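You operate a simulated robot arm through the tools that you are given. There is no shell and no other tool.

You run a simulated robot arm. Do the job below in one go: nothing can be reset, and whatever is moved stays where it is left.

Task
The orange cylinder is empty: put the grey one in the cradle instead.
Fine: close its wheel, park the yellow coupling on its stub, put the orange cap on and stand it on the EMPTY ring; the grey one stays capped and closed; swing the cradle lever back. Set down upright: orange cylinder, grey cylinder. Where these are worked on the way, their far stop is far enough and under half their travel is too little: cradle lever.

Only the result counts: the job must be done as asked and must still hold three seconds after the hand-in. Knocking over, shifting, dropping, spilling or breaking anything else fails it. A push-on lid holds only when it is set on centred and level and pressed home; a screw cap is set on level and turned clockwise until tight.

Robot
A 7-joint arm with a two-finger parallel gripper, fixed in place. Base frame: the origin is on the floor under the middle of its stand, x ahead of it, y to its left, z up. Lengths are in m, angles in rad, forces in N, time in s.
It reaches about 1.112 m from its shoulder. Its first joint turns from -2.897 to 2.897 rad. Payload 3.43 kg.
Tool frame: the origin (TCP) lies between the finger pads and is the grasp point; the fingertips stand 0.034 m ahead of it; z points along the fingers, y is the line along which they close. The gripper opens to 0.128 m. The fingers are 0.024 m wide and 0.012 m thick; the gripper's body (0.048 by 0.13 m) begins 0.096 m behind the TCP.
Orientation is that of the tool frame in the base frame, as [roll, pitch, yaw] about the fixed x, y, z axes, in that order (R = Rz(yaw) Ry(pitch) Rx(roll)). With the fingers straight down and closing along the base's y, the tool's x points along the base's -x, its y along +y and its z along -z.

Tools
- The arm moves only by the tool servo_tool. Its argument "series" is a list that holds one entry, the list of rows, each a list of 7 numbers: the turn, a rotation vector about the base's x, y, z in rad, then the shift along the base's x, y, z in mm, then the finger opening in mm, from 0 to 128. In form: [[[ax, ay, az, x, y, z, jaw], ...]]. A call has 1 to 20 rows; each row shifts and turns the commanded pose from where the row before left it. A row lasts 0.2 s, in which the tool goes at most 0.05 m and 0.15 rad; a call with a longer step from one row to the next is refused whole, and so is a gripper value outside its range. A pose out of reach is approached as far as the arm can. The call stops where the force on the tool passes 60 N (or 10 N more than at its start, if that is more) or the arm is blocked; 0.2 s more then pass. Each finger travels about 0.153 m/s and halts on what it meets, pressing with about 25 N; the grip force reading is that of the motor and also rises with nothing between the fingers. The clock runs only during rows and for 0.2 s after the last one: add rows that do not move to give the fingers time. The reply holds the time, the measured pose of the TCP, the force on the tool along the base axes, the opening and the grip force, in the units named above and with some noise, with the torque about the TCP (base axes, N m) and any sound that the robot's microphone picked up.
- Cameras (640 x 400 px; columns grow to the right, rows downward): "scene" is fixed at [0.22, -0.6505, 1.7756]; the picture's right is [0.93, 0.36, 0.00], its down [0.33, -0.85, -0.40] and it looks along [-0.14, 0.38, -0.92] (base axes); focal length 214 px, centre (320, 200). "wrist" rides on the gripper at [0.076, -0.011, -0.16] in the tool frame; the picture's right is [0.15, 0.99, 0.00], its down [-0.88, 0.13, -0.46] and it looks along [-0.45, 0.07, 0.89] (tool axes); focal length 234 px, centre (320, 200). There is no depth. A picture from a camera that has moved, and an enlarged one, comes with that camera's place and axes in the base frame and with its lens.
- grab_frame(camera): a new picture of that camera. The clock stands still meanwhile.
- inspect(camera, box): a new picture of the part [left, top, right, bottom] of that camera's present view, enlarged. The clock stands still meanwhile.
- close_job(): hands the job in; it is judged then, once.

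Nothing tells you positions but the pictures and the camera data. Unless the task says otherwise, let go and move clear before handing in.

The tools are called after ">>>" as name(argument=value, ...) on one line, values as JSON. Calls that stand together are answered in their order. servo_tool: Moves the arm, as the interface text tells. Its arguments: {"type":"object","properties":{"series":{"type":"array","items":{"type":"array","items":{"type":"array","items":{"type":"number"}}}}},"required":["series"]} The other tools are called the same way: grab_frame (camera) takes a picture; inspect (camera, box) takes an enlarged picture of a part of a camera's view; close_job () hands the job in.

At the start:

```text
time_s: 0.0
tcp_pos: [0.4891, 0.0494, 1.3652]
tcp_rot: [3.141, 0.0, 3.141]
wrist_force: [-0.8, -1.3, -0.5]
torque: [0.03, -0.02, 0.02]
opening: 0.1281
grasp_force: 0.0
```

scene: 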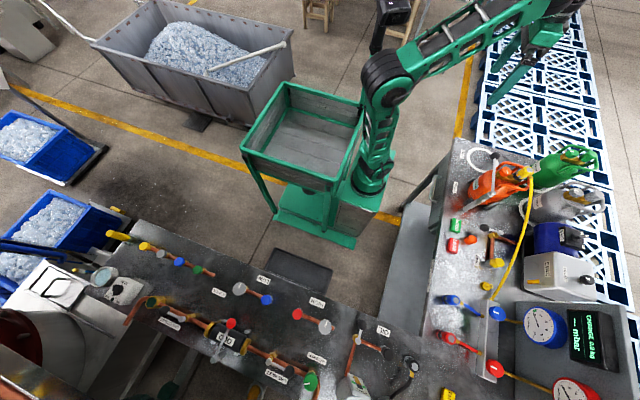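
wrist: 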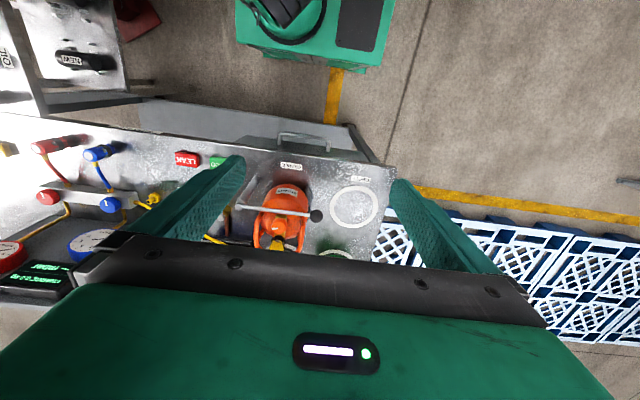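

I see a workbench to the arm's right/ahead with an orange cylinder (yellow hose coupling on it), a green one and a grey one beyond. First I look closer at the details before moving anything.

>>> inspect(camera="scene", box=[420, 120, 640, 260])

>>> inspect(camera="scene", box=[440, 130, 560, 210])

>>> inspect(camera="wrist", box=[160, 140, 420, 270])

>>> inspect(camera="scene", box=[420, 200, 540, 300])

```text
2.86 times, centred on (530, 190) of scene
camera zoom: at [0.22, -0.6505, 1.7756], right [0.93, 0.36, 0.0], down [0.33, -0.85, -0.4], along [-0.14, 0.38, -0.92], focal length 613 px, centre (-280, 229)
```

zoom: 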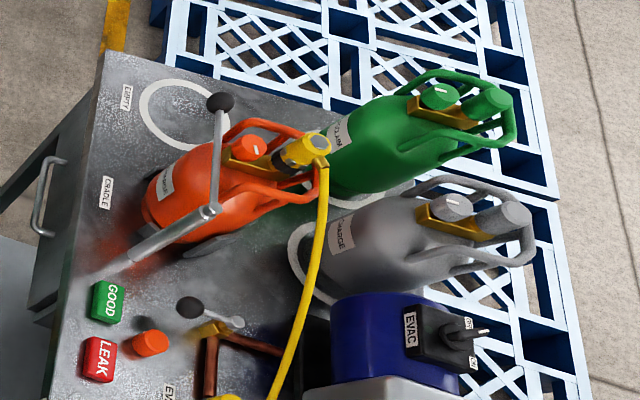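

```text
5.00 times, centred on (500, 170) of scene
camera zoom: at [0.22, -0.6505, 1.7756], right [0.93, 0.36, 0.0], down [0.33, -0.85, -0.4], along [-0.14, 0.38, -0.92], focal length 1072 px, centre (-580, 350)
```

zoom: 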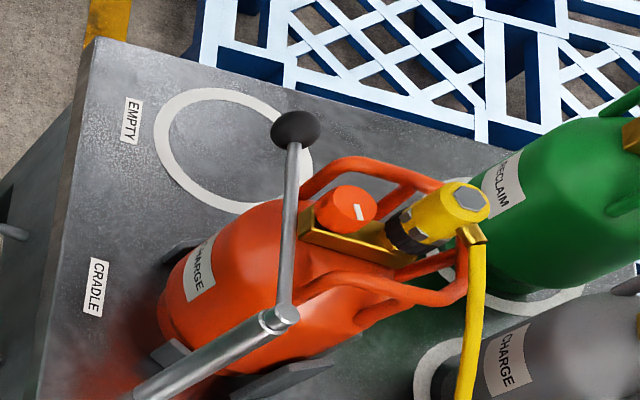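

```text
2.46 times, centred on (290, 205) of wrist
camera zoom: at [0.4118, 0.038, 1.525], right [-0.15, 0.99, 0.0], down [0.88, 0.13, 0.46], along [0.45, 0.07, -0.89], focal length 576 px, centre (394, 188)
```

zoom: 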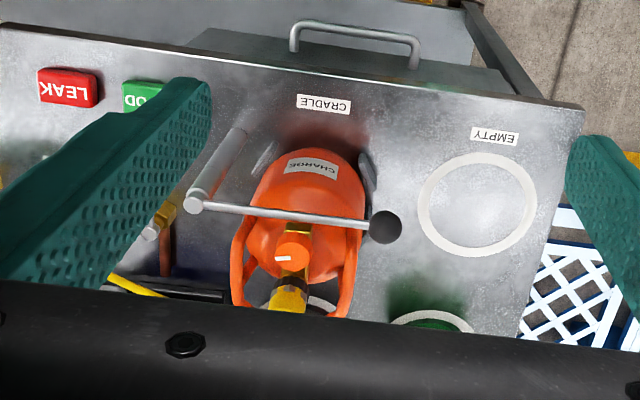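

```text
4.00 times, centred on (480, 250) of scene
camera zoom: at [0.22, -0.6505, 1.7756], right [0.93, 0.36, 0.0], down [0.33, -0.85, -0.4], along [-0.14, 0.38, -0.92], focal length 858 px, centre (-320, 0)
```

zoom: 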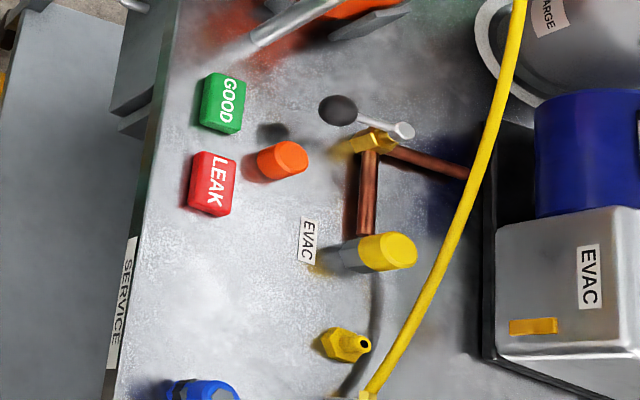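

The bench top comes out near z≈0.87 m, with the orange cylinder in the CRADLE around (0.72, 0, …), a lever post at about (0.70, −0.11) and the EMPTY ring near (0.75, 0.20). Next I tilt the hand back to see the cylinders from the front.

>>> servo_tool(series=[[[0, -0.13, 0, -25, -10, -10, 128], [0, -0.13, 0, -25, -10, -10, 128], [0, -0.13, 0, -25, -10, -10, 128], [0, -0.13, 0, -25, -10, -10, 128], [0, -0.13, 0, -25, -10, -10, 128], [0, -0.13, 0, -25, 0, -10, 128], [0, 0, 0, 0, 0, 0, 128]]])

>>> grab_frame(camera="wrist")

```text
time_s: 1.4
tcp_pos: [0.4022, -0.0115, 1.2834]
tcp_rot: [3.12, 0.514, -3.132]
wrist_force: [0.0, 0.0, -0.2]
torque: [0.01, -0.01, 0.01]
opening: 0.1281
grasp_force: 0.0
stopped in row 7: the arm was blocked; the commanded pose is now the measured one
```

```text
taken
camera wrist: at [0.257, -0.028, 1.3857], right [-0.15, 0.99, -0.05], down [0.54, 0.13, 0.83], along [0.83, 0.09, -0.55], focal length 234 px, centre (320, 200)
```

wrist: 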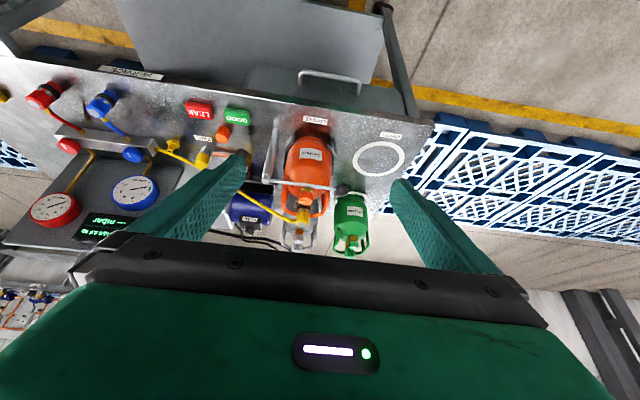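

The arm hit a limit when tilted this close in, but the view is useful. I enlarge it to read the coupling, lever, stub and cap.

>>> inspect(camera="wrist", box=[240, 110, 400, 260])

>>> inspect(camera="wrist", box=[130, 90, 270, 190])

```text
2.67 times, centred on (320, 185) of wrist
camera zoom: at [0.257, -0.028, 1.3857], right [-0.15, 0.99, -0.05], down [0.54, 0.13, 0.83], along [0.83, 0.09, -0.55], focal length 624 px, centre (320, 240)
```

zoom: 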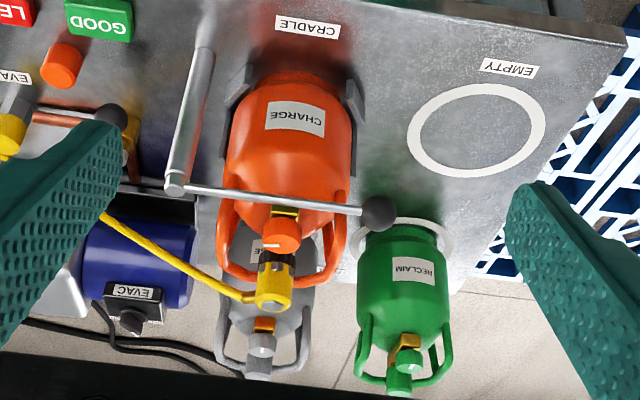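

```text
4.00 times, centred on (200, 140) of wrist
camera zoom: at [0.257, -0.028, 1.3857], right [-0.15, 0.99, -0.05], down [0.54, 0.13, 0.83], along [0.83, 0.09, -0.55], focal length 937 px, centre (800, 440)
```

zoom: 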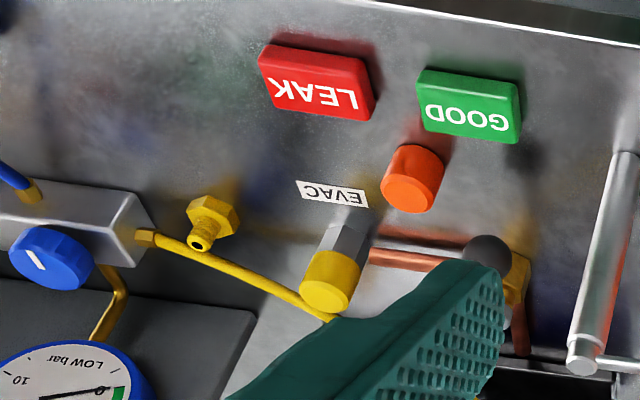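

I can see the parts clearly: the orange cap stands near the GOOD button, a yellow hex stub sits further right near (0.81, −0.41), and the yellow coupling with a black ring is on the orange cylinder. I straighten the hand and move over for a closer look from above.

>>> servo_tool(series=[[[0, 0.13, 0, 25, -25, 0, 128], [0, 0.13, 0, 25, -25, 0, 128], [0, 0.13, 0, 25, -25, 0, 128], [0, 0.13, 0, 25, -25, 0, 128], [0, 0, 0, 25, -40, -20, 128], [0, 0, 0, 25, -40, -20, 128], [0, 0, 0, 20, -40, -20, 128], [0, 0, 0, 0, 0, -20, 128], [0, 0, 0, 0, 0, 0, 128]]])

>>> grab_frame(camera="wrist")

```text
refused: row 5 steps farther than a row can; nothing moved
```

```text
taken
camera wrist: at [0.257, -0.028, 1.3857], right [-0.15, 0.99, -0.05], down [0.54, 0.13, 0.83], along [0.83, 0.09, -0.55], focal length 234 px, centre (320, 200)
```

wrist: 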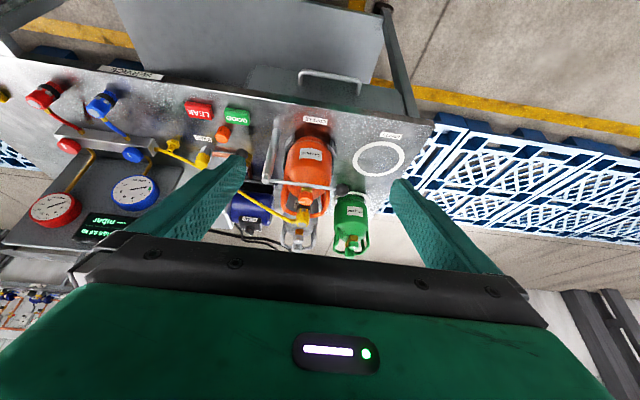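

One row was too long, so I resend the same approach with shorter steps.

>>> servo_tool(series=[[[0, 0.12, 0, 20, -25, 0, 128], [0, 0.13, 0, 25, -25, 0, 128], [0, 0.13, 0, 25, -25, 0, 128], [0, 0.13, 0, 25, -25, 0, 128], [0, 0, 0, 20, -35, -20, 128], [0, 0, 0, 20, -35, -20, 128], [0, 0, 0, 10, -35, -20, 128], [0, 0, 0, 0, -20, -20, 128], [0, 0, 0, 0, 0, 0, 128]]])

>>> grab_frame(camera="wrist")

```text
time_s: 3.4
tcp_pos: [0.5316, -0.2282, 1.2075]
tcp_rot: [3.128, 0.035, -3.135]
wrist_force: [-0.8, 0.9, 0.6]
torque: [-0.01, 0.04, -0.01]
opening: 0.1282
grasp_force: 0.1
```

```text
taken
camera wrist: at [0.4493, -0.2417, 1.3645], right [-0.15, 0.99, 0.01], down [0.86, 0.13, 0.49], along [0.48, 0.08, -0.87], focal length 234 px, centre (320, 200)
```

wrist: 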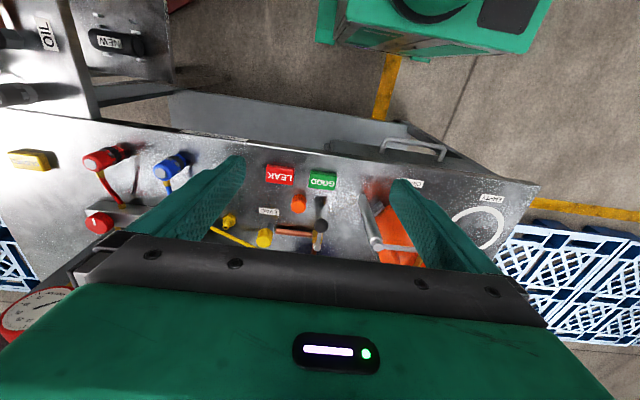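

The hand is nearly vertical again; the cap, EVAC port and stub are in view. I zoom in to identify them properly.

>>> inspect(camera="wrist", box=[200, 150, 340, 255])

>>> inspect(camera="wrist", box=[340, 170, 440, 270])

```text
3.81 times, centred on (270, 202) of wrist
camera zoom: at [0.4493, -0.2417, 1.3645], right [-0.15, 0.99, 0.01], down [0.86, 0.13, 0.49], along [0.48, 0.08, -0.87], focal length 892 px, centre (510, 190)
```

zoom: 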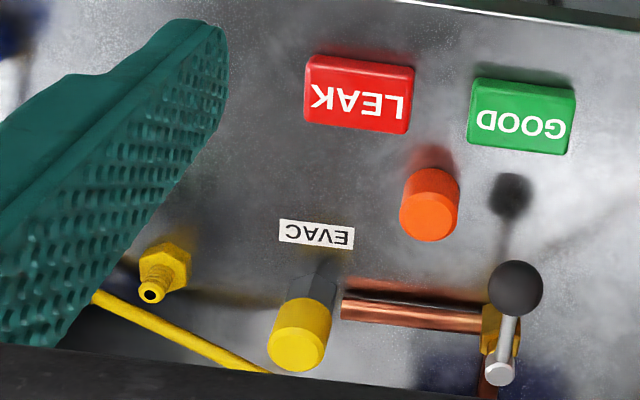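

```text
4.00 times, centred on (390, 220) of wrist
camera zoom: at [0.4493, -0.2417, 1.3645], right [-0.15, 0.99, 0.01], down [0.86, 0.13, 0.49], along [0.48, 0.08, -0.87], focal length 937 px, centre (40, 120)
```

zoom: 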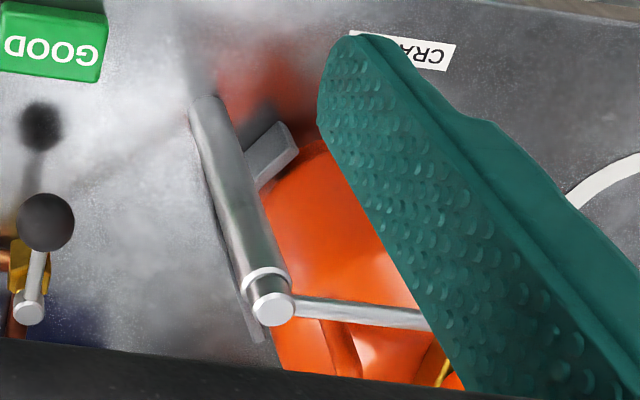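

The bare yellow nozzle looks like the coupling's parking stub. To understand how couplings sit when parked, I look at the red and blue ones and at the yellow coupling from the scene camera.

>>> inspect(camera="scene", box=[425, 270, 525, 390])

>>> inspect(camera="scene", box=[500, 150, 550, 190])

>>> inspect(camera="scene", box=[460, 260, 530, 310])

>>> inspect(camera="wrist", box=[0, 130, 200, 250])

```text
3.33 times, centred on (475, 330) of scene
camera zoom: at [0.22, -0.6505, 1.7756], right [0.93, 0.36, 0.0], down [0.33, -0.85, -0.4], along [-0.14, 0.38, -0.92], focal length 715 px, centre (-197, -233)
```

zoom: 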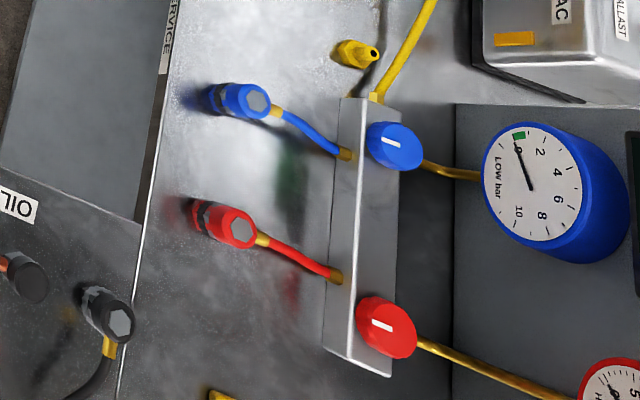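

```text
10.00 times, centred on (525, 170) of scene
camera zoom: at [0.22, -0.6505, 1.7756], right [0.93, 0.36, 0.0], down [0.33, -0.85, -0.4], along [-0.14, 0.38, -0.92], focal length 2145 px, centre (-1730, 500)
```

zoom: 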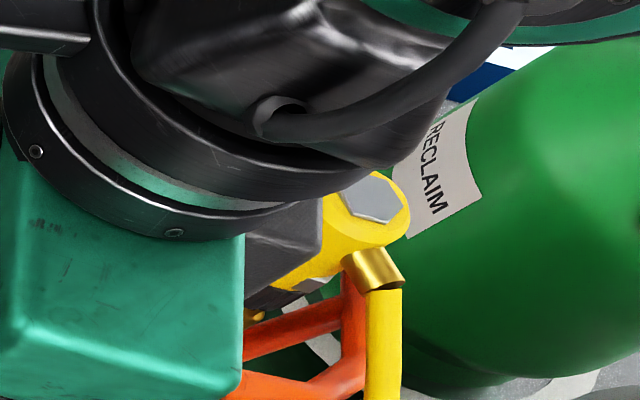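

```text
8.00 times, centred on (495, 285) of scene
camera zoom: at [0.22, -0.6505, 1.7756], right [0.93, 0.36, 0.0], down [0.33, -0.85, -0.4], along [-0.14, 0.38, -0.92], focal length 1716 px, centre (-1080, -480)
```

zoom: 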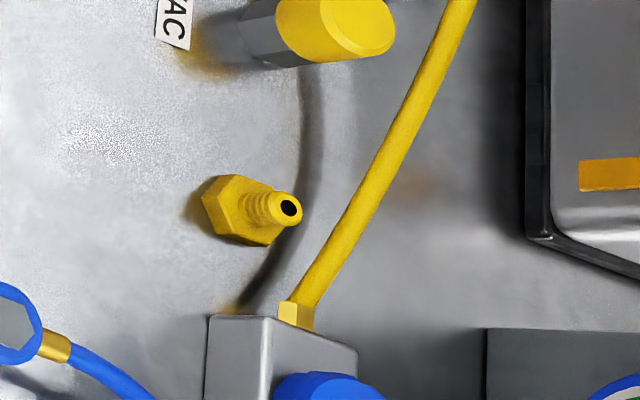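

```text
3.20 times, centred on (100, 190) of wrist
camera zoom: at [0.4493, -0.2417, 1.3645], right [-0.15, 0.99, 0.01], down [0.86, 0.13, 0.49], along [0.48, 0.08, -0.87], focal length 749 px, centre (1024, 232)
```

zoom: 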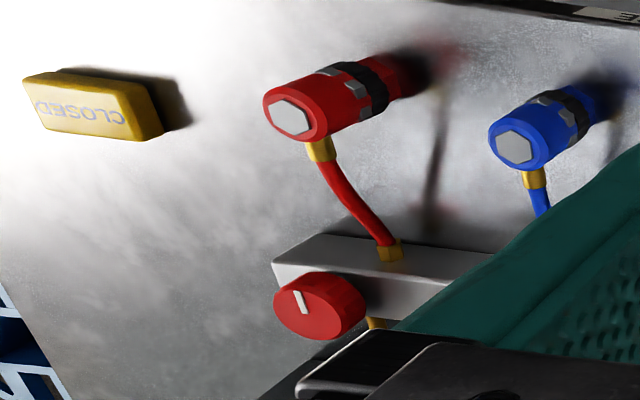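

Red and blue couplings are parked on their own stubs, so the bare yellow nozzle is the yellow coupling's stub. Now I go above the orange cylinder to study its coupling, wheel and lever.

>>> servo_tool(series=[[[-0.0138, 0.035, -0.0066, 10, 30, 20, 128], [0, 0, 0, 15, 35, 20, 128], [0, 0, 0, 15, 35, 20, 128], [0, 0, 0, 15, 35, 20, 128], [0, 0, 0, 15, 35, 20, 128], [0, 0, 0, 15, 30, 20, 128], [0, 0, 0, 0, 0, 0, 128]]])

>>> grab_frame(camera="wrist")

```text
time_s: 4.8
tcp_pos: [0.595, -0.0444, 1.332]
tcp_rot: [3.14, 0.039, -3.133]
wrist_force: [68.1, -8.6, -110.6]
torque: [1.73, 2.48, 0.96]
opening: 0.128
grasp_force: 0.0
stopped in row 6: the force on the tool passed its limit at 133 N (the readings are from after the stop); the commanded pose is now the measured one
```

```text
taken
camera wrist: at [0.5117, -0.0556, 1.4893], right [-0.15, 0.99, 0.0], down [0.86, 0.14, 0.49], along [0.48, 0.07, -0.87], focal length 234 px, centre (320, 200)
```

wrist: 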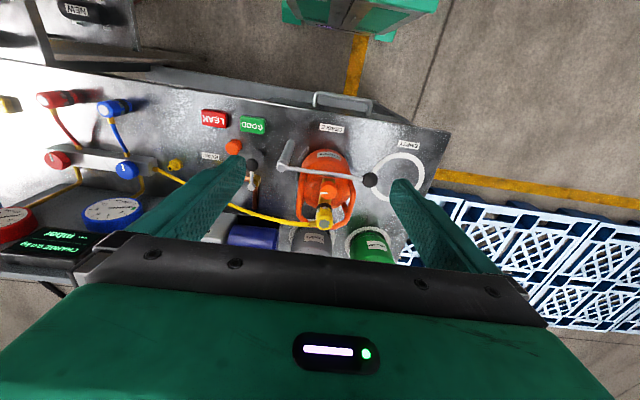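

The arm stopped with a large force while the hand is in free air, so something upstream is touching or at its limit. I check the scene before moving on.

>>> grab_frame(camera="scene")

>>> inspect(camera="wrist", box=[265, 130, 405, 250])

```text
taken
```

scene: 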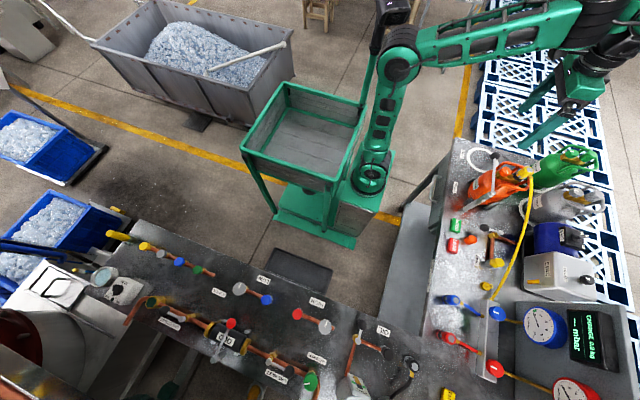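

```text
3.33 times, centred on (335, 190) of wrist
camera zoom: at [0.5117, -0.0556, 1.4893], right [-0.15, 0.99, 0.0], down [0.86, 0.14, 0.49], along [0.48, 0.07, -0.87], focal length 781 px, centre (270, 233)
```

zoom: 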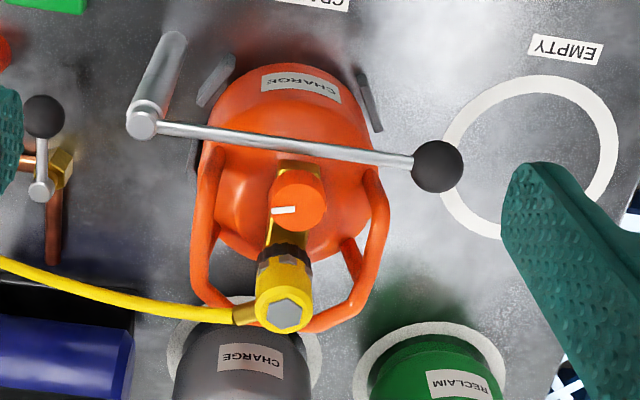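

>>> inspect(camera="scene", box=[320, 0, 480, 220])

>>> inspect(camera="scene", box=[500, 0, 640, 150])

```text
1.82 times, centred on (400, 110) of scene
camera zoom: at [0.22, -0.6505, 1.7756], right [0.93, 0.36, 0.0], down [0.33, -0.85, -0.4], along [-0.14, 0.38, -0.92], focal length 390 px, centre (174, 364)
```

zoom: 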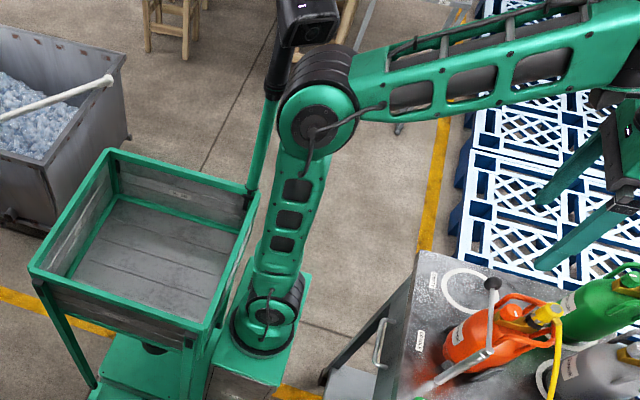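

```text
2.67 times, centred on (570, 75) of scene
camera zoom: at [0.22, -0.6505, 1.7756], right [0.93, 0.36, 0.0], down [0.33, -0.85, -0.4], along [-0.14, 0.38, -0.92], focal length 572 px, centre (-347, 533)
```

zoom: 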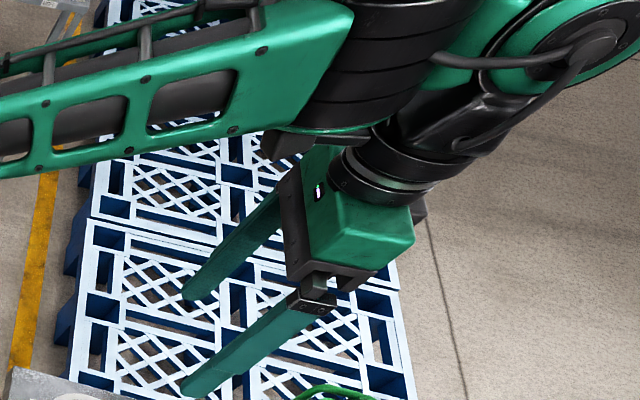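

The hand body looks to be pressed against the forearm (the hand is folded too high and close). I lower it and move slightly forward to relieve it.

>>> servo_tool(series=[[[0, 0, 0, 5, 0, -15, 128], [0, 0, 0, 5, 0, -15, 128], [0, 0, 0, 5, 0, -15, 128], [0, 0, 0, 5, 0, -15, 128], [0, 0, 0, 0, 0, 0, 128]]])

```text
time_s: 6.0
tcp_pos: [0.6159, -0.0447, 1.2711]
tcp_rot: [3.14, 0.023, -3.133]
wrist_force: [-0.5, -0.1, -0.2]
torque: [0.02, 0.02, 0.0]
opening: 0.1281
grasp_force: 0.2
```

Contact is relieved. I level the hand and take another look from here.

>>> servo_tool(series=[[[0, 0.023, -0.008, 0, 0, -20, 128], [0, 0, 0, 0, 0, 0, 128]]])

>>> grab_frame(camera="wrist")

>>> inspect(camera="wrist", box=[290, 150, 410, 250])

```text
time_s: 6.6
tcp_pos: [0.6154, -0.0445, 1.2494]
tcp_rot: [3.14, 0.003, -3.141]
wrist_force: [0.5, 0.2, -0.2]
torque: [-0.01, 0.01, -0.02]
opening: 0.128
grasp_force: 0.0
```

```text
taken
camera wrist: at [0.5387, -0.0565, 1.41], right [-0.15, 0.99, 0.0], down [0.88, 0.13, 0.46], along [0.45, 0.07, -0.89], focal length 234 px, centre (320, 200)
```

wrist: 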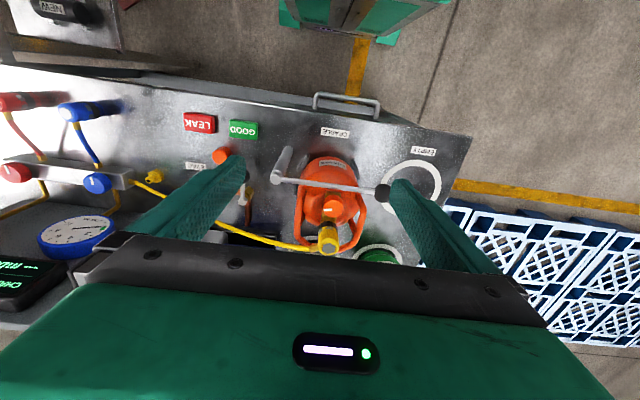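

```text
4.00 times, centred on (350, 200) of wrist
camera zoom: at [0.5387, -0.0565, 1.41], right [-0.15, 0.99, 0.0], down [0.88, 0.13, 0.46], along [0.45, 0.07, -0.89], focal length 937 px, centre (200, 200)
```

zoom: 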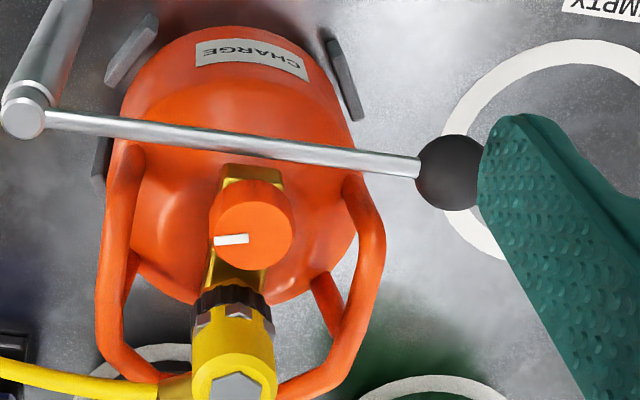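

The hand is level and I now have good geometry: lever post about (0.698, −0.109), knob (0.687, 0.071, 1.06), wheel (0.719, −0.007, top ≈1.08), coupling top (0.768, −0.007, ≈1.12). I move forward so the camera looks straight down on the valve.

>>> servo_tool(series=[[[0, 0, 0, 35, 5, 0, 128], [0, 0, 0, 40, 5, 0, 128], [0, 0, 0, 40, 5, 0, 128], [0, 0, 0, 40, 5, 0, 128], [0, 0, 0, 30, 5, 0, 128], [0, 0, 0, 0, 0, 0, 128]]])

>>> grab_frame(camera="wrist")

>>> inspect(camera="wrist", box=[250, 50, 410, 190])

```text
time_s: 8.0
tcp_pos: [0.8005, -0.0195, 1.2495]
tcp_rot: [3.138, 0.001, -3.141]
wrist_force: [-0.3, -0.3, 0.1]
torque: [0.0, -0.01, 0.01]
opening: 0.1279
grasp_force: 0.0
```

```text
taken
camera wrist: at [0.7229, -0.0314, 1.4089], right [-0.15, 0.99, 0.0], down [0.88, 0.13, 0.46], along [0.45, 0.07, -0.89], focal length 234 px, centre (320, 200)
```

wrist: 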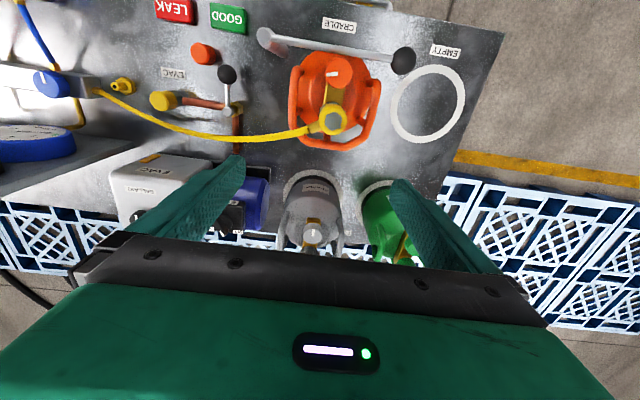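

```text
2.86 times, centred on (330, 120) of wrist
camera zoom: at [0.7229, -0.0314, 1.4089], right [-0.15, 0.99, 0.0], down [0.88, 0.13, 0.46], along [0.45, 0.07, -0.89], focal length 669 px, centre (291, 429)
```

zoom: 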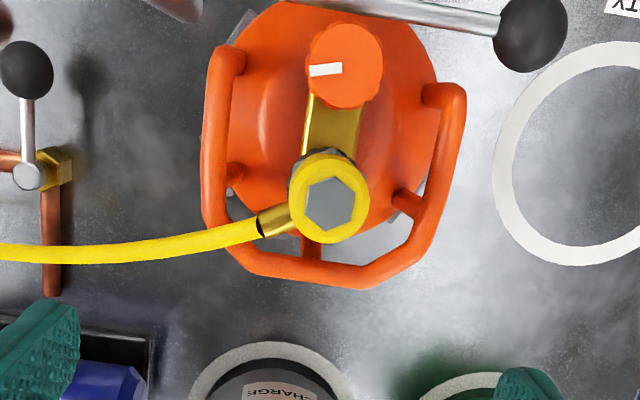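

From straight above the collar handle, wheel (white mark towards −y) and coupling are clear. I zoom further to see the coupling's locking ring, the cap's style and the closed position of the grey and green wheels.

>>> inspect(camera="wrist", box=[295, 80, 375, 155])

>>> inspect(camera="wrist", box=[145, 30, 265, 130])

>>> inspect(camera="wrist", box=[270, 160, 430, 265])

>>> inspect(camera="scene", box=[500, 140, 600, 220])

```text
5.33 times, centred on (335, 118) of wrist
camera zoom: at [0.7229, -0.0314, 1.4089], right [-0.15, 0.99, 0.0], down [0.88, 0.13, 0.46], along [0.45, 0.07, -0.89], focal length 1249 px, centre (240, 640)
```

zoom: 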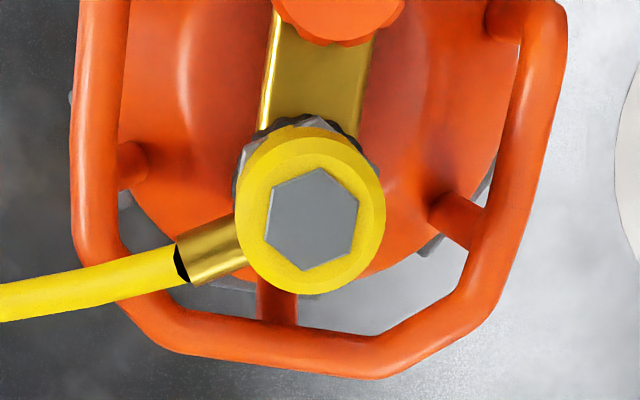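

```text
4.00 times, centred on (205, 80) of wrist
camera zoom: at [0.7229, -0.0314, 1.4089], right [-0.15, 0.99, 0.0], down [0.88, 0.13, 0.46], along [0.45, 0.07, -0.89], focal length 937 px, centre (780, 680)
```

zoom: 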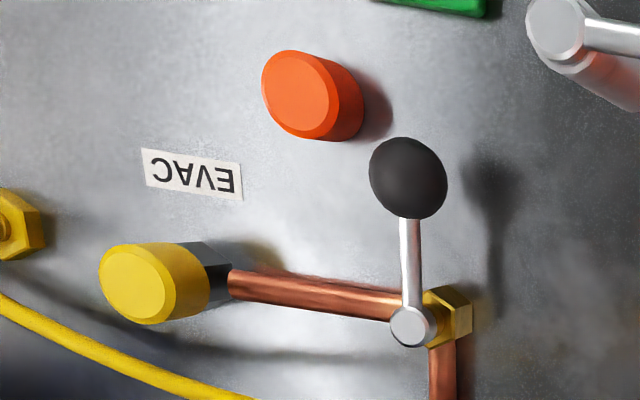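

```text
3.81 times, centred on (350, 212) of wrist
camera zoom: at [0.7229, -0.0314, 1.4089], right [-0.15, 0.99, 0.0], down [0.88, 0.13, 0.46], along [0.45, 0.07, -0.89], focal length 892 px, centre (206, 152)
```

zoom: 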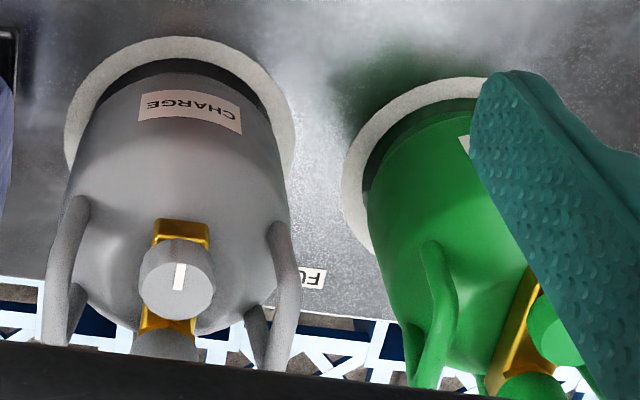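

```text
5.00 times, centred on (550, 180) of scene
camera zoom: at [0.22, -0.6505, 1.7756], right [0.93, 0.36, 0.0], down [0.33, -0.85, -0.4], along [-0.14, 0.38, -0.92], focal length 1072 px, centre (-830, 300)
```

zoom: 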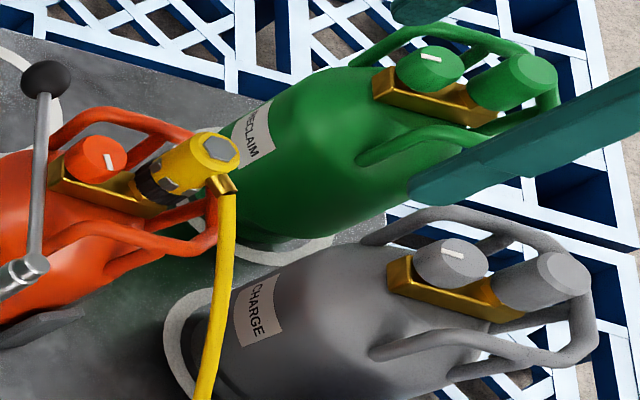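

The wheel marks differ: the grey (closed) mark lies along x while the orange mark points to −y. I zoom on the marks to see how far and which way the closed position is.

>>> inspect(camera="scene", box=[580, 180, 620, 205])

>>> inspect(camera="scene", box=[505, 160, 545, 185])

>>> inspect(camera="wrist", box=[295, 205, 345, 250])

>>> inspect(camera="scene", box=[570, 140, 610, 170])

```text
16.00 times, centred on (600, 192) of scene
camera zoom: at [0.22, -0.6505, 1.7756], right [0.93, 0.36, 0.0], down [0.33, -0.85, -0.4], along [-0.14, 0.38, -0.92], focal length 3432 px, centre (-4160, 320)
```

zoom: 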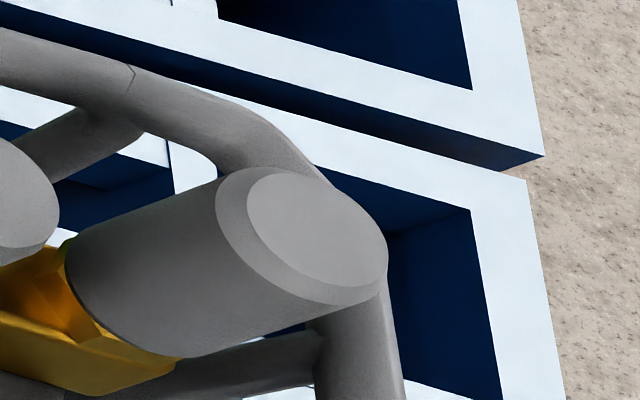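

```text
16.00 times, centred on (525, 172) of scene
camera zoom: at [0.22, -0.6505, 1.7756], right [0.93, 0.36, 0.0], down [0.33, -0.85, -0.4], along [-0.14, 0.38, -0.92], focal length 3432 px, centre (-2960, 640)
```

zoom: 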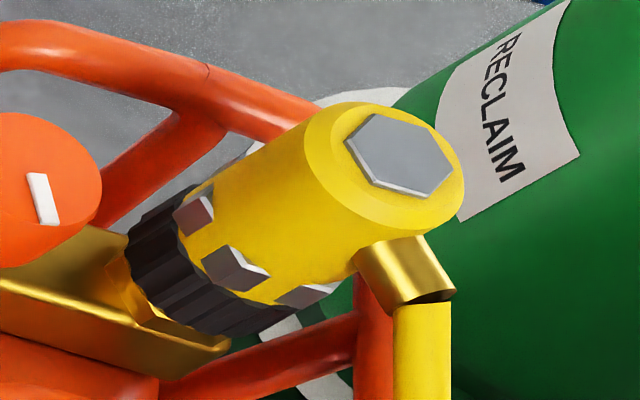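

```text
8.89 times, centred on (320, 228) of wrist
camera zoom: at [0.7229, -0.0314, 1.4089], right [-0.15, 0.99, 0.0], down [0.88, 0.13, 0.46], along [0.45, 0.07, -0.89], focal length 2082 px, centre (320, -44)
```

zoom: 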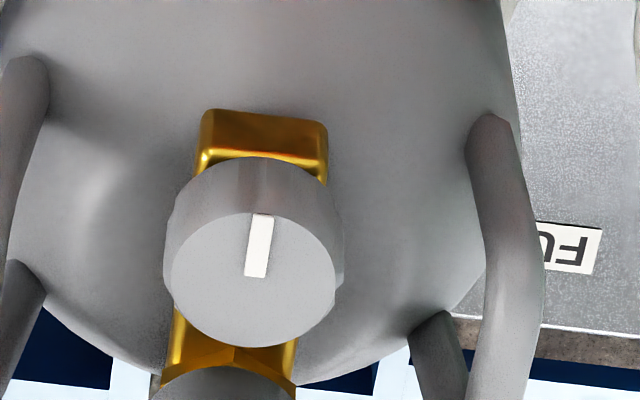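

```text
13.33 times, centred on (590, 155) of scene
camera zoom: at [0.22, -0.6505, 1.7756], right [0.93, 0.36, 0.0], down [0.33, -0.85, -0.4], along [-0.14, 0.38, -0.92], focal length 2860 px, centre (-3280, 800)
```

zoom: 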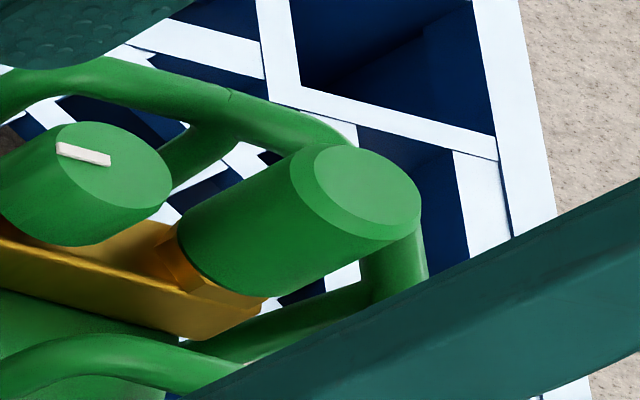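

Closed on grey and green means the mark points towards −x, so the orange wheel needs a quarter turn clockwise. I pre-turn the hand 45° anticlockwise and move above the wheel at about (0.712, −0.011).

>>> servo_tool(series=[[[0, 0, 0.131, -15, 2, 0, 100], [0, 0, 0.131, -15, 2, 0, 80], [0, 0, 0.131, -15, 2, 0, 60], [0, 0, 0.131, -15, 1, 0, 52], [0, 0, 0.131, -15, 1, -10, 52], [0, 0, 0.13, -13, 1, -20, 52], [0, 0, 0, 0, 0, -15, 52], [0, 0, 0, 0, 0, 0, 52]]])

>>> grab_frame(camera="scene")

>>> grab_frame(camera="wrist")

```text
time_s: 9.8
tcp_pos: [0.7131, -0.0073, 1.2057]
tcp_rot: [3.139, 0.004, -2.354]
wrist_force: [-0.4, -0.9, 0.2]
torque: [0.03, 0.01, 0.03]
opening: 0.052
grasp_force: 0.1
```

```text
taken
```

scene: 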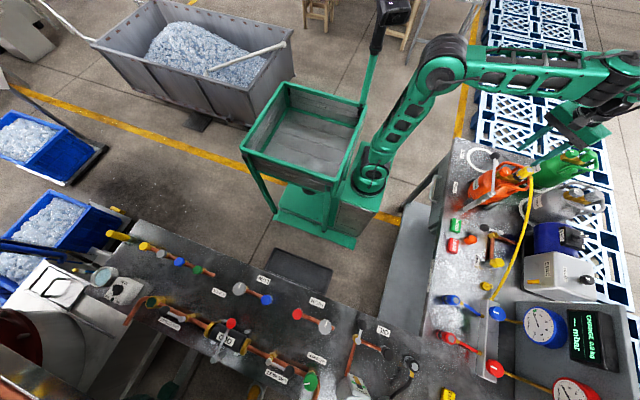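

```text
taken
camera wrist: at [0.6667, -0.0699, 1.3653], right [-0.8, 0.6, 0.0], down [0.53, 0.71, 0.46], along [0.27, 0.37, -0.89], focal length 234 px, centre (320, 200)
```

wrist: 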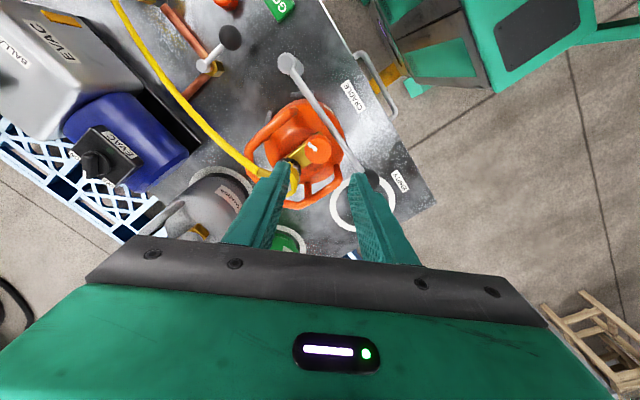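

The hand is above the valve, turned 45°. I zoom to refine the wheel and coupling centres relative to the fingers before descending.

>>> inspect(camera="wrist", box=[230, 90, 390, 250])

```text
2.50 times, centred on (310, 170) of wrist
camera zoom: at [0.6667, -0.0699, 1.3653], right [-0.8, 0.6, 0.0], down [0.53, 0.71, 0.46], along [0.27, 0.37, -0.89], focal length 585 px, centre (345, 275)
```

zoom: 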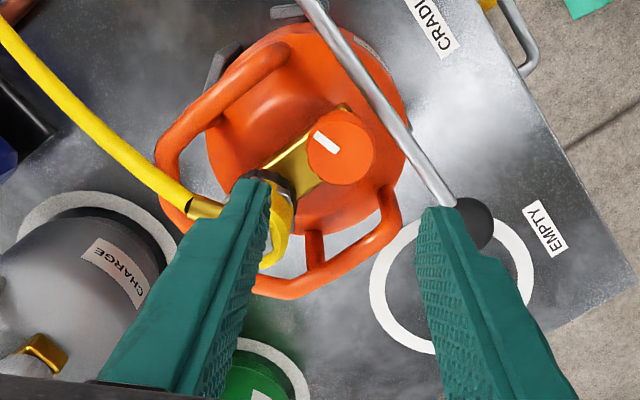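

The wheel centre refines to about (0.711, −0.012) with its top at z≈1.095. I centre on it and descend so the fingertips are about 15 mm below the wheel top, above the lever rod.

>>> servo_tool(series=[[[0, 0, 0, -2, -4.5, -20, 52], [0, 0, 0, 0, 0, -25, 52], [0, 0, 0, 0, 0, -20, 52], [0, 0, 0, 0, 0, -15, 52], [0, 0, 0, 0, 0, -8, 52], [0, 0, 0, 0, 0, -4, 52], [0, 0, 0, 0, 0, 0, 52]]])

>>> grab_frame(camera="wrist")

>>> inspect(camera="scene", box=[480, 130, 560, 190])

```text
time_s: 11.4
tcp_pos: [0.7097, -0.0137, 1.1122]
tcp_rot: [3.14, 0.004, -2.355]
wrist_force: [0.2, 0.2, 0.0]
torque: [-0.03, -0.01, -0.01]
opening: 0.0521
grasp_force: 0.0
```

```text
taken
camera wrist: at [0.6627, -0.0754, 1.2719], right [-0.8, 0.6, 0.0], down [0.53, 0.71, 0.46], along [0.27, 0.37, -0.89], focal length 234 px, centre (320, 200)
```

wrist: 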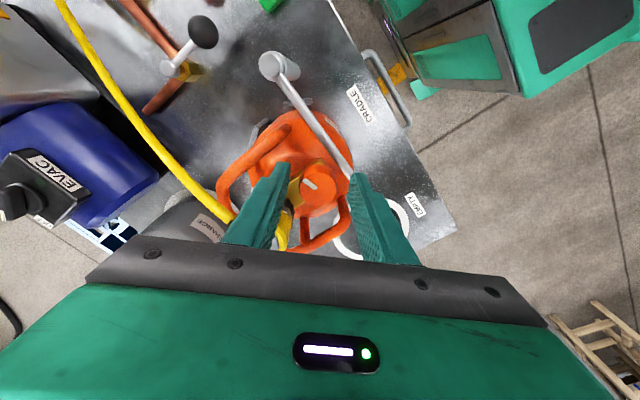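

```text
6.67 times, centred on (520, 160) of scene
camera zoom: at [0.22, -0.6505, 1.7756], right [0.93, 0.36, 0.0], down [0.33, -0.85, -0.4], along [-0.14, 0.38, -0.92], focal length 1430 px, centre (-1013, 467)
```

zoom: 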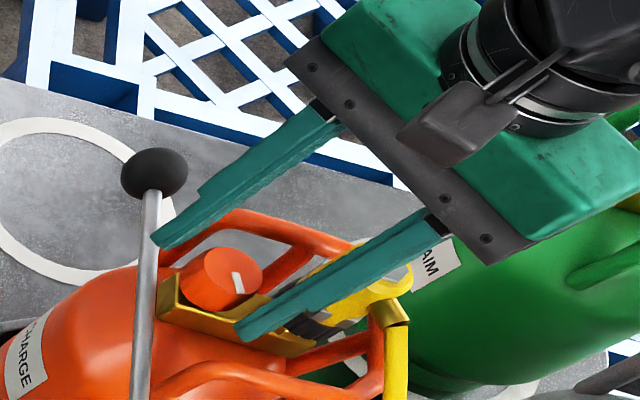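

The fingers straddle the wheel at a good height, clear of the coupling and lever. I close on it.

>>> servo_tool(series=[[[0, 0, 0, 0, 0, 0, 40], [0, 0, 0, 0, 0, 0, 25], [0, 0, 0, 0, 0, 0, 25], [0, 0, 0, 0, 0, 0, 25]]])

>>> inspect(camera="scene", box=[480, 130, 560, 190])

```text
time_s: 12.4
tcp_pos: [0.7099, -0.0142, 1.1114]
tcp_rot: [3.138, 0.0, -2.357]
wrist_force: [0.8, -2.6, 1.2]
torque: [0.08, -0.18, -0.06]
opening: 0.0335
grasp_force: 24.9
```

```text
6.67 times, centred on (520, 160) of scene
camera zoom: at [0.22, -0.6505, 1.7756], right [0.93, 0.36, 0.0], down [0.33, -0.85, -0.4], along [-0.14, 0.38, -0.92], focal length 1430 px, centre (-1013, 467)
```

zoom: 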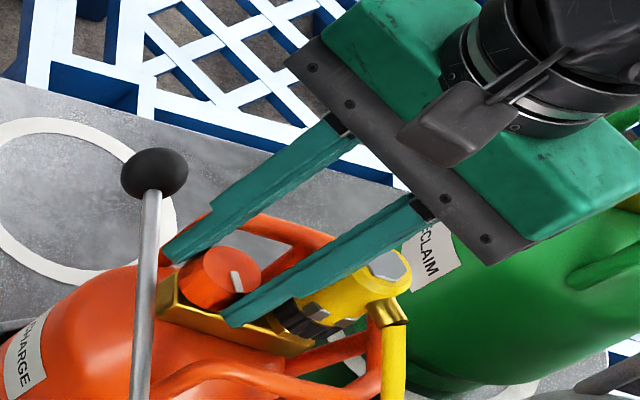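

Gripped at 33.5 mm. Now I turn the wheel clockwise in small steps, watching torque.

>>> servo_tool(series=[[[0, 0, -0.1, 0, 0, 0, 25], [0, 0, -0.1, 0, 0, 0, 25], [0, 0, -0.1, 0, 0, 0, 25], [0, 0, -0.1, 0, 0, 0, 25], [0, 0, -0.1, 0, 0, 0, 25], [0, 0, -0.1, 0, 0, 0, 25], [0, 0, 0, 0, 0, 0, 25]]])

>>> inspect(camera="scene", box=[480, 130, 560, 190])

```text
time_s: 14.0
tcp_pos: [0.7107, -0.0132, 1.1136]
tcp_rot: [3.14, 0.003, -2.957]
wrist_force: [-5.7, 4.1, 5.2]
torque: [0.32, 0.44, 0.04]
opening: 0.0332
grasp_force: 25.0
```

```text
6.67 times, centred on (520, 160) of scene
camera zoom: at [0.22, -0.6505, 1.7756], right [0.93, 0.36, 0.0], down [0.33, -0.85, -0.4], along [-0.14, 0.38, -0.92], focal length 1430 px, centre (-1013, 467)
```

zoom: 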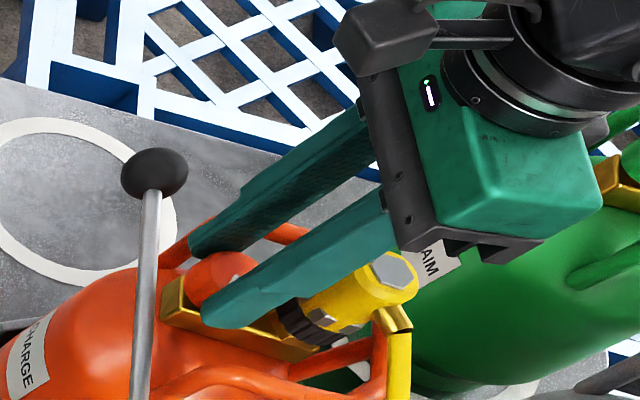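

It turns with small forces. I keep turning towards the quarter turn and stop when it resists.

>>> servo_tool(series=[[[0, 0, -0.1, 0, 0, 0, 25], [0, 0, -0.1, 0, 0, 0, 25], [0, 0, -0.1, 0, 0, 0, 25], [0, 0, -0.1, 0, 0, 0, 25], [0, 0, -0.1, 0, 0, 0, 25], [0, 0, -0.1, 0, 0, 0, 25], [0, 0, -0.1, 0, 0, 0, 25], [0, 0, 0, 0, 0, 0, 25]]])

>>> inspect(camera="scene", box=[480, 130, 560, 190])

>>> grab_frame(camera="wrist")

```text
time_s: 15.8
tcp_pos: [0.7099, -0.0145, 1.114]
tcp_rot: [-3.141, 0.003, 2.624]
wrist_force: [-5.1, 5.5, 7.6]
torque: [0.31, 0.29, 0.03]
opening: 0.033
grasp_force: 24.7
```

```text
6.67 times, centred on (520, 160) of scene
camera zoom: at [0.22, -0.6505, 1.7756], right [0.93, 0.36, 0.0], down [0.33, -0.85, -0.4], along [-0.14, 0.38, -0.92], focal length 1430 px, centre (-1013, 467)
```

zoom: 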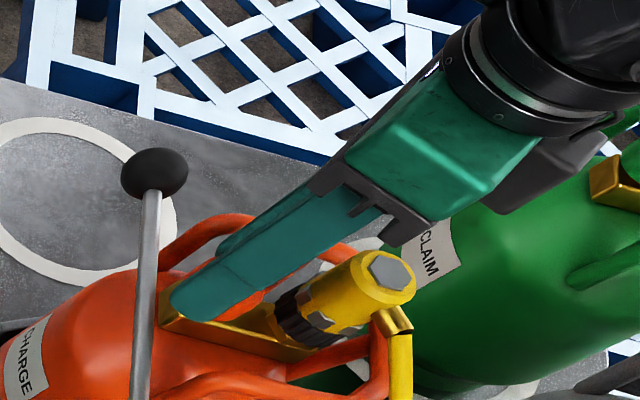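

```text
taken
camera wrist: at [0.637, 0.0134, 1.2732], right [0.36, 0.93, 0.0], down [0.83, -0.32, 0.46], along [0.43, -0.16, -0.89], focal length 234 px, centre (320, 200)
```

wrist: 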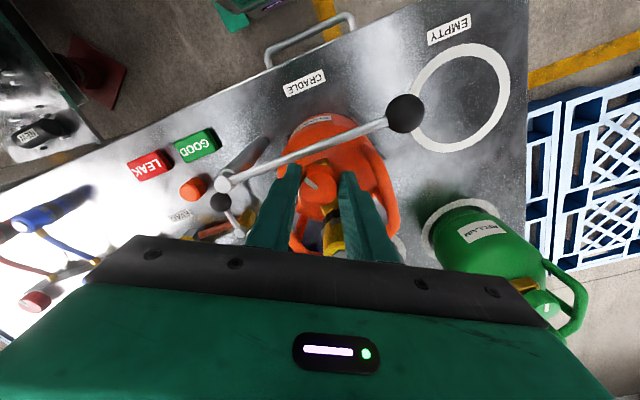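

>>> inspect(camera="wrist", box=[280, 145, 370, 225])

```text
5.00 times, centred on (325, 185) of wrist
camera zoom: at [0.637, 0.0134, 1.2732], right [0.36, 0.93, 0.0], down [0.83, -0.32, 0.46], along [0.43, -0.16, -0.89], focal length 1171 px, centre (295, 275)
```

zoom: 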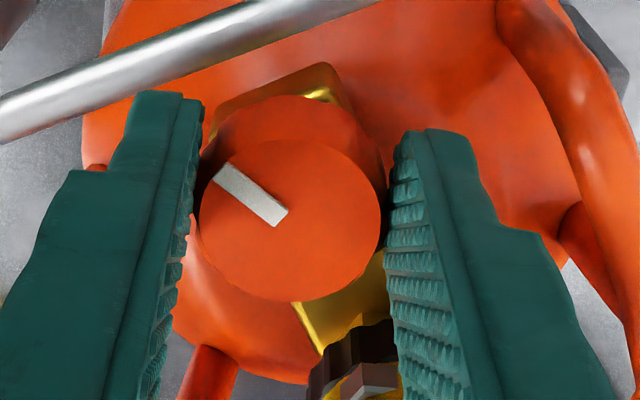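

The wheel follows the fingers; the mark has gone about 75° and needs roughly 15–20° more. I keep turning until it stops.

>>> servo_tool(series=[[[0, 0, -0.1, 0, 0, 0, 25], [0, 0, -0.1, 0, 0, 0, 25], [0, 0, -0.08, 0, 0, 0, 25], [0, 0, 0, 0, 0, 0, 25]]])

>>> inspect(camera="wrist", box=[280, 145, 370, 225])

```text
time_s: 16.8
tcp_pos: [0.71, -0.0128, 1.1136]
tcp_rot: [-3.141, 0.003, 2.346]
wrist_force: [-0.4, 1.2, 1.1]
torque: [-0.21, -0.06, 0.0]
opening: 0.0334
grasp_force: 24.9
```

```text
5.00 times, centred on (325, 185) of wrist
camera zoom: at [0.648, 0.0334, 1.273], right [0.6, 0.8, 0.0], down [0.71, -0.54, 0.46], along [0.36, -0.28, -0.89], focal length 1171 px, centre (295, 275)
```

zoom: 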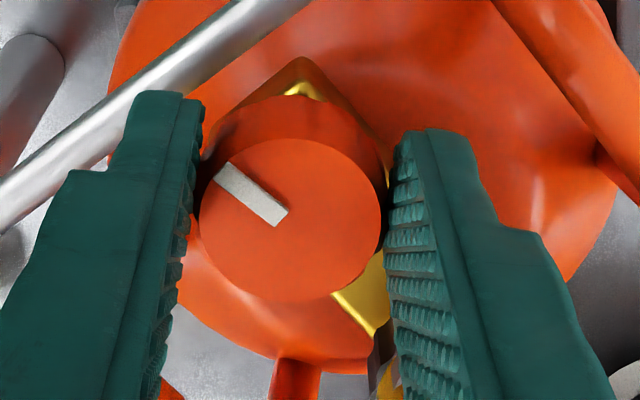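

>>> servo_tool(series=[[[0, 0, -0.07, 0, 0, 0, 25], [0, 0, -0.07, 0, 0, 0, 25], [0, 0, 0, 0, 0, 0, 25]]])

>>> inspect(camera="wrist", box=[280, 145, 370, 225])

```text
time_s: 17.6
tcp_pos: [0.7105, -0.012, 1.1131]
tcp_rot: [-3.141, 0.001, 2.206]
wrist_force: [-2.3, 3.6, 3.0]
torque: [-0.06, 0.14, 0.02]
opening: 0.0333
grasp_force: 25.3
```

```text
5.00 times, centred on (325, 185) of wrist
camera zoom: at [0.6547, 0.0413, 1.2728], right [0.71, 0.71, 0.0], down [0.63, -0.63, 0.46], along [0.32, -0.32, -0.89], focal length 1171 px, centre (295, 275)
```

zoom: 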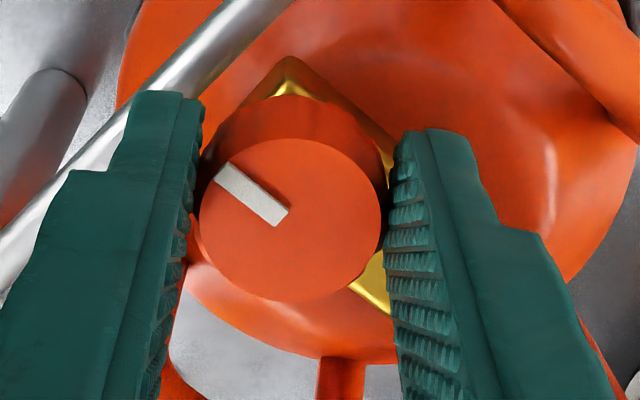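

No stop felt yet, though the mark is now about in line with the valve body. I keep on in small steps until there is a firm stop.

>>> servo_tool(series=[[[0, 0, -0.05, 0, 0, 0, 25], [0, 0, -0.05, 0, 0, 0, 25], [0, 0, -0.05, 0, 0, 0, 25], [0, 0, 0, 0, 0, 0, 25]]])

>>> inspect(camera="wrist", box=[280, 145, 370, 225])

```text
time_s: 18.6
tcp_pos: [0.7107, -0.0147, 1.1124]
tcp_rot: [-3.14, 0.002, 2.056]
wrist_force: [0.3, 4.0, -0.4]
torque: [0.39, 0.09, 0.23]
opening: 0.0333
grasp_force: 24.5
```

```text
5.00 times, centred on (325, 185) of wrist
camera zoom: at [0.6632, 0.0484, 1.2726], right [0.81, 0.59, 0.0], down [0.53, -0.72, 0.46], along [0.27, -0.37, -0.89], focal length 1171 px, centre (295, 275)
```

zoom: 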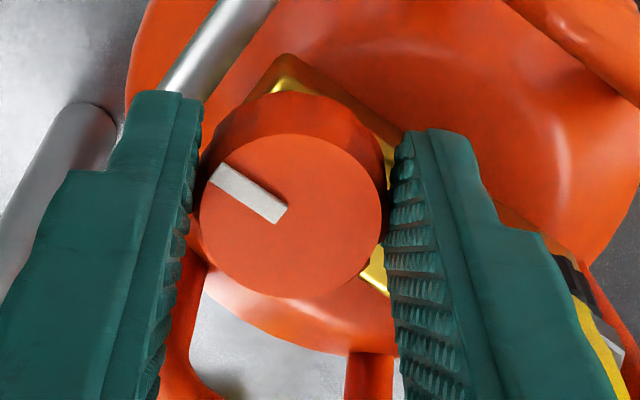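

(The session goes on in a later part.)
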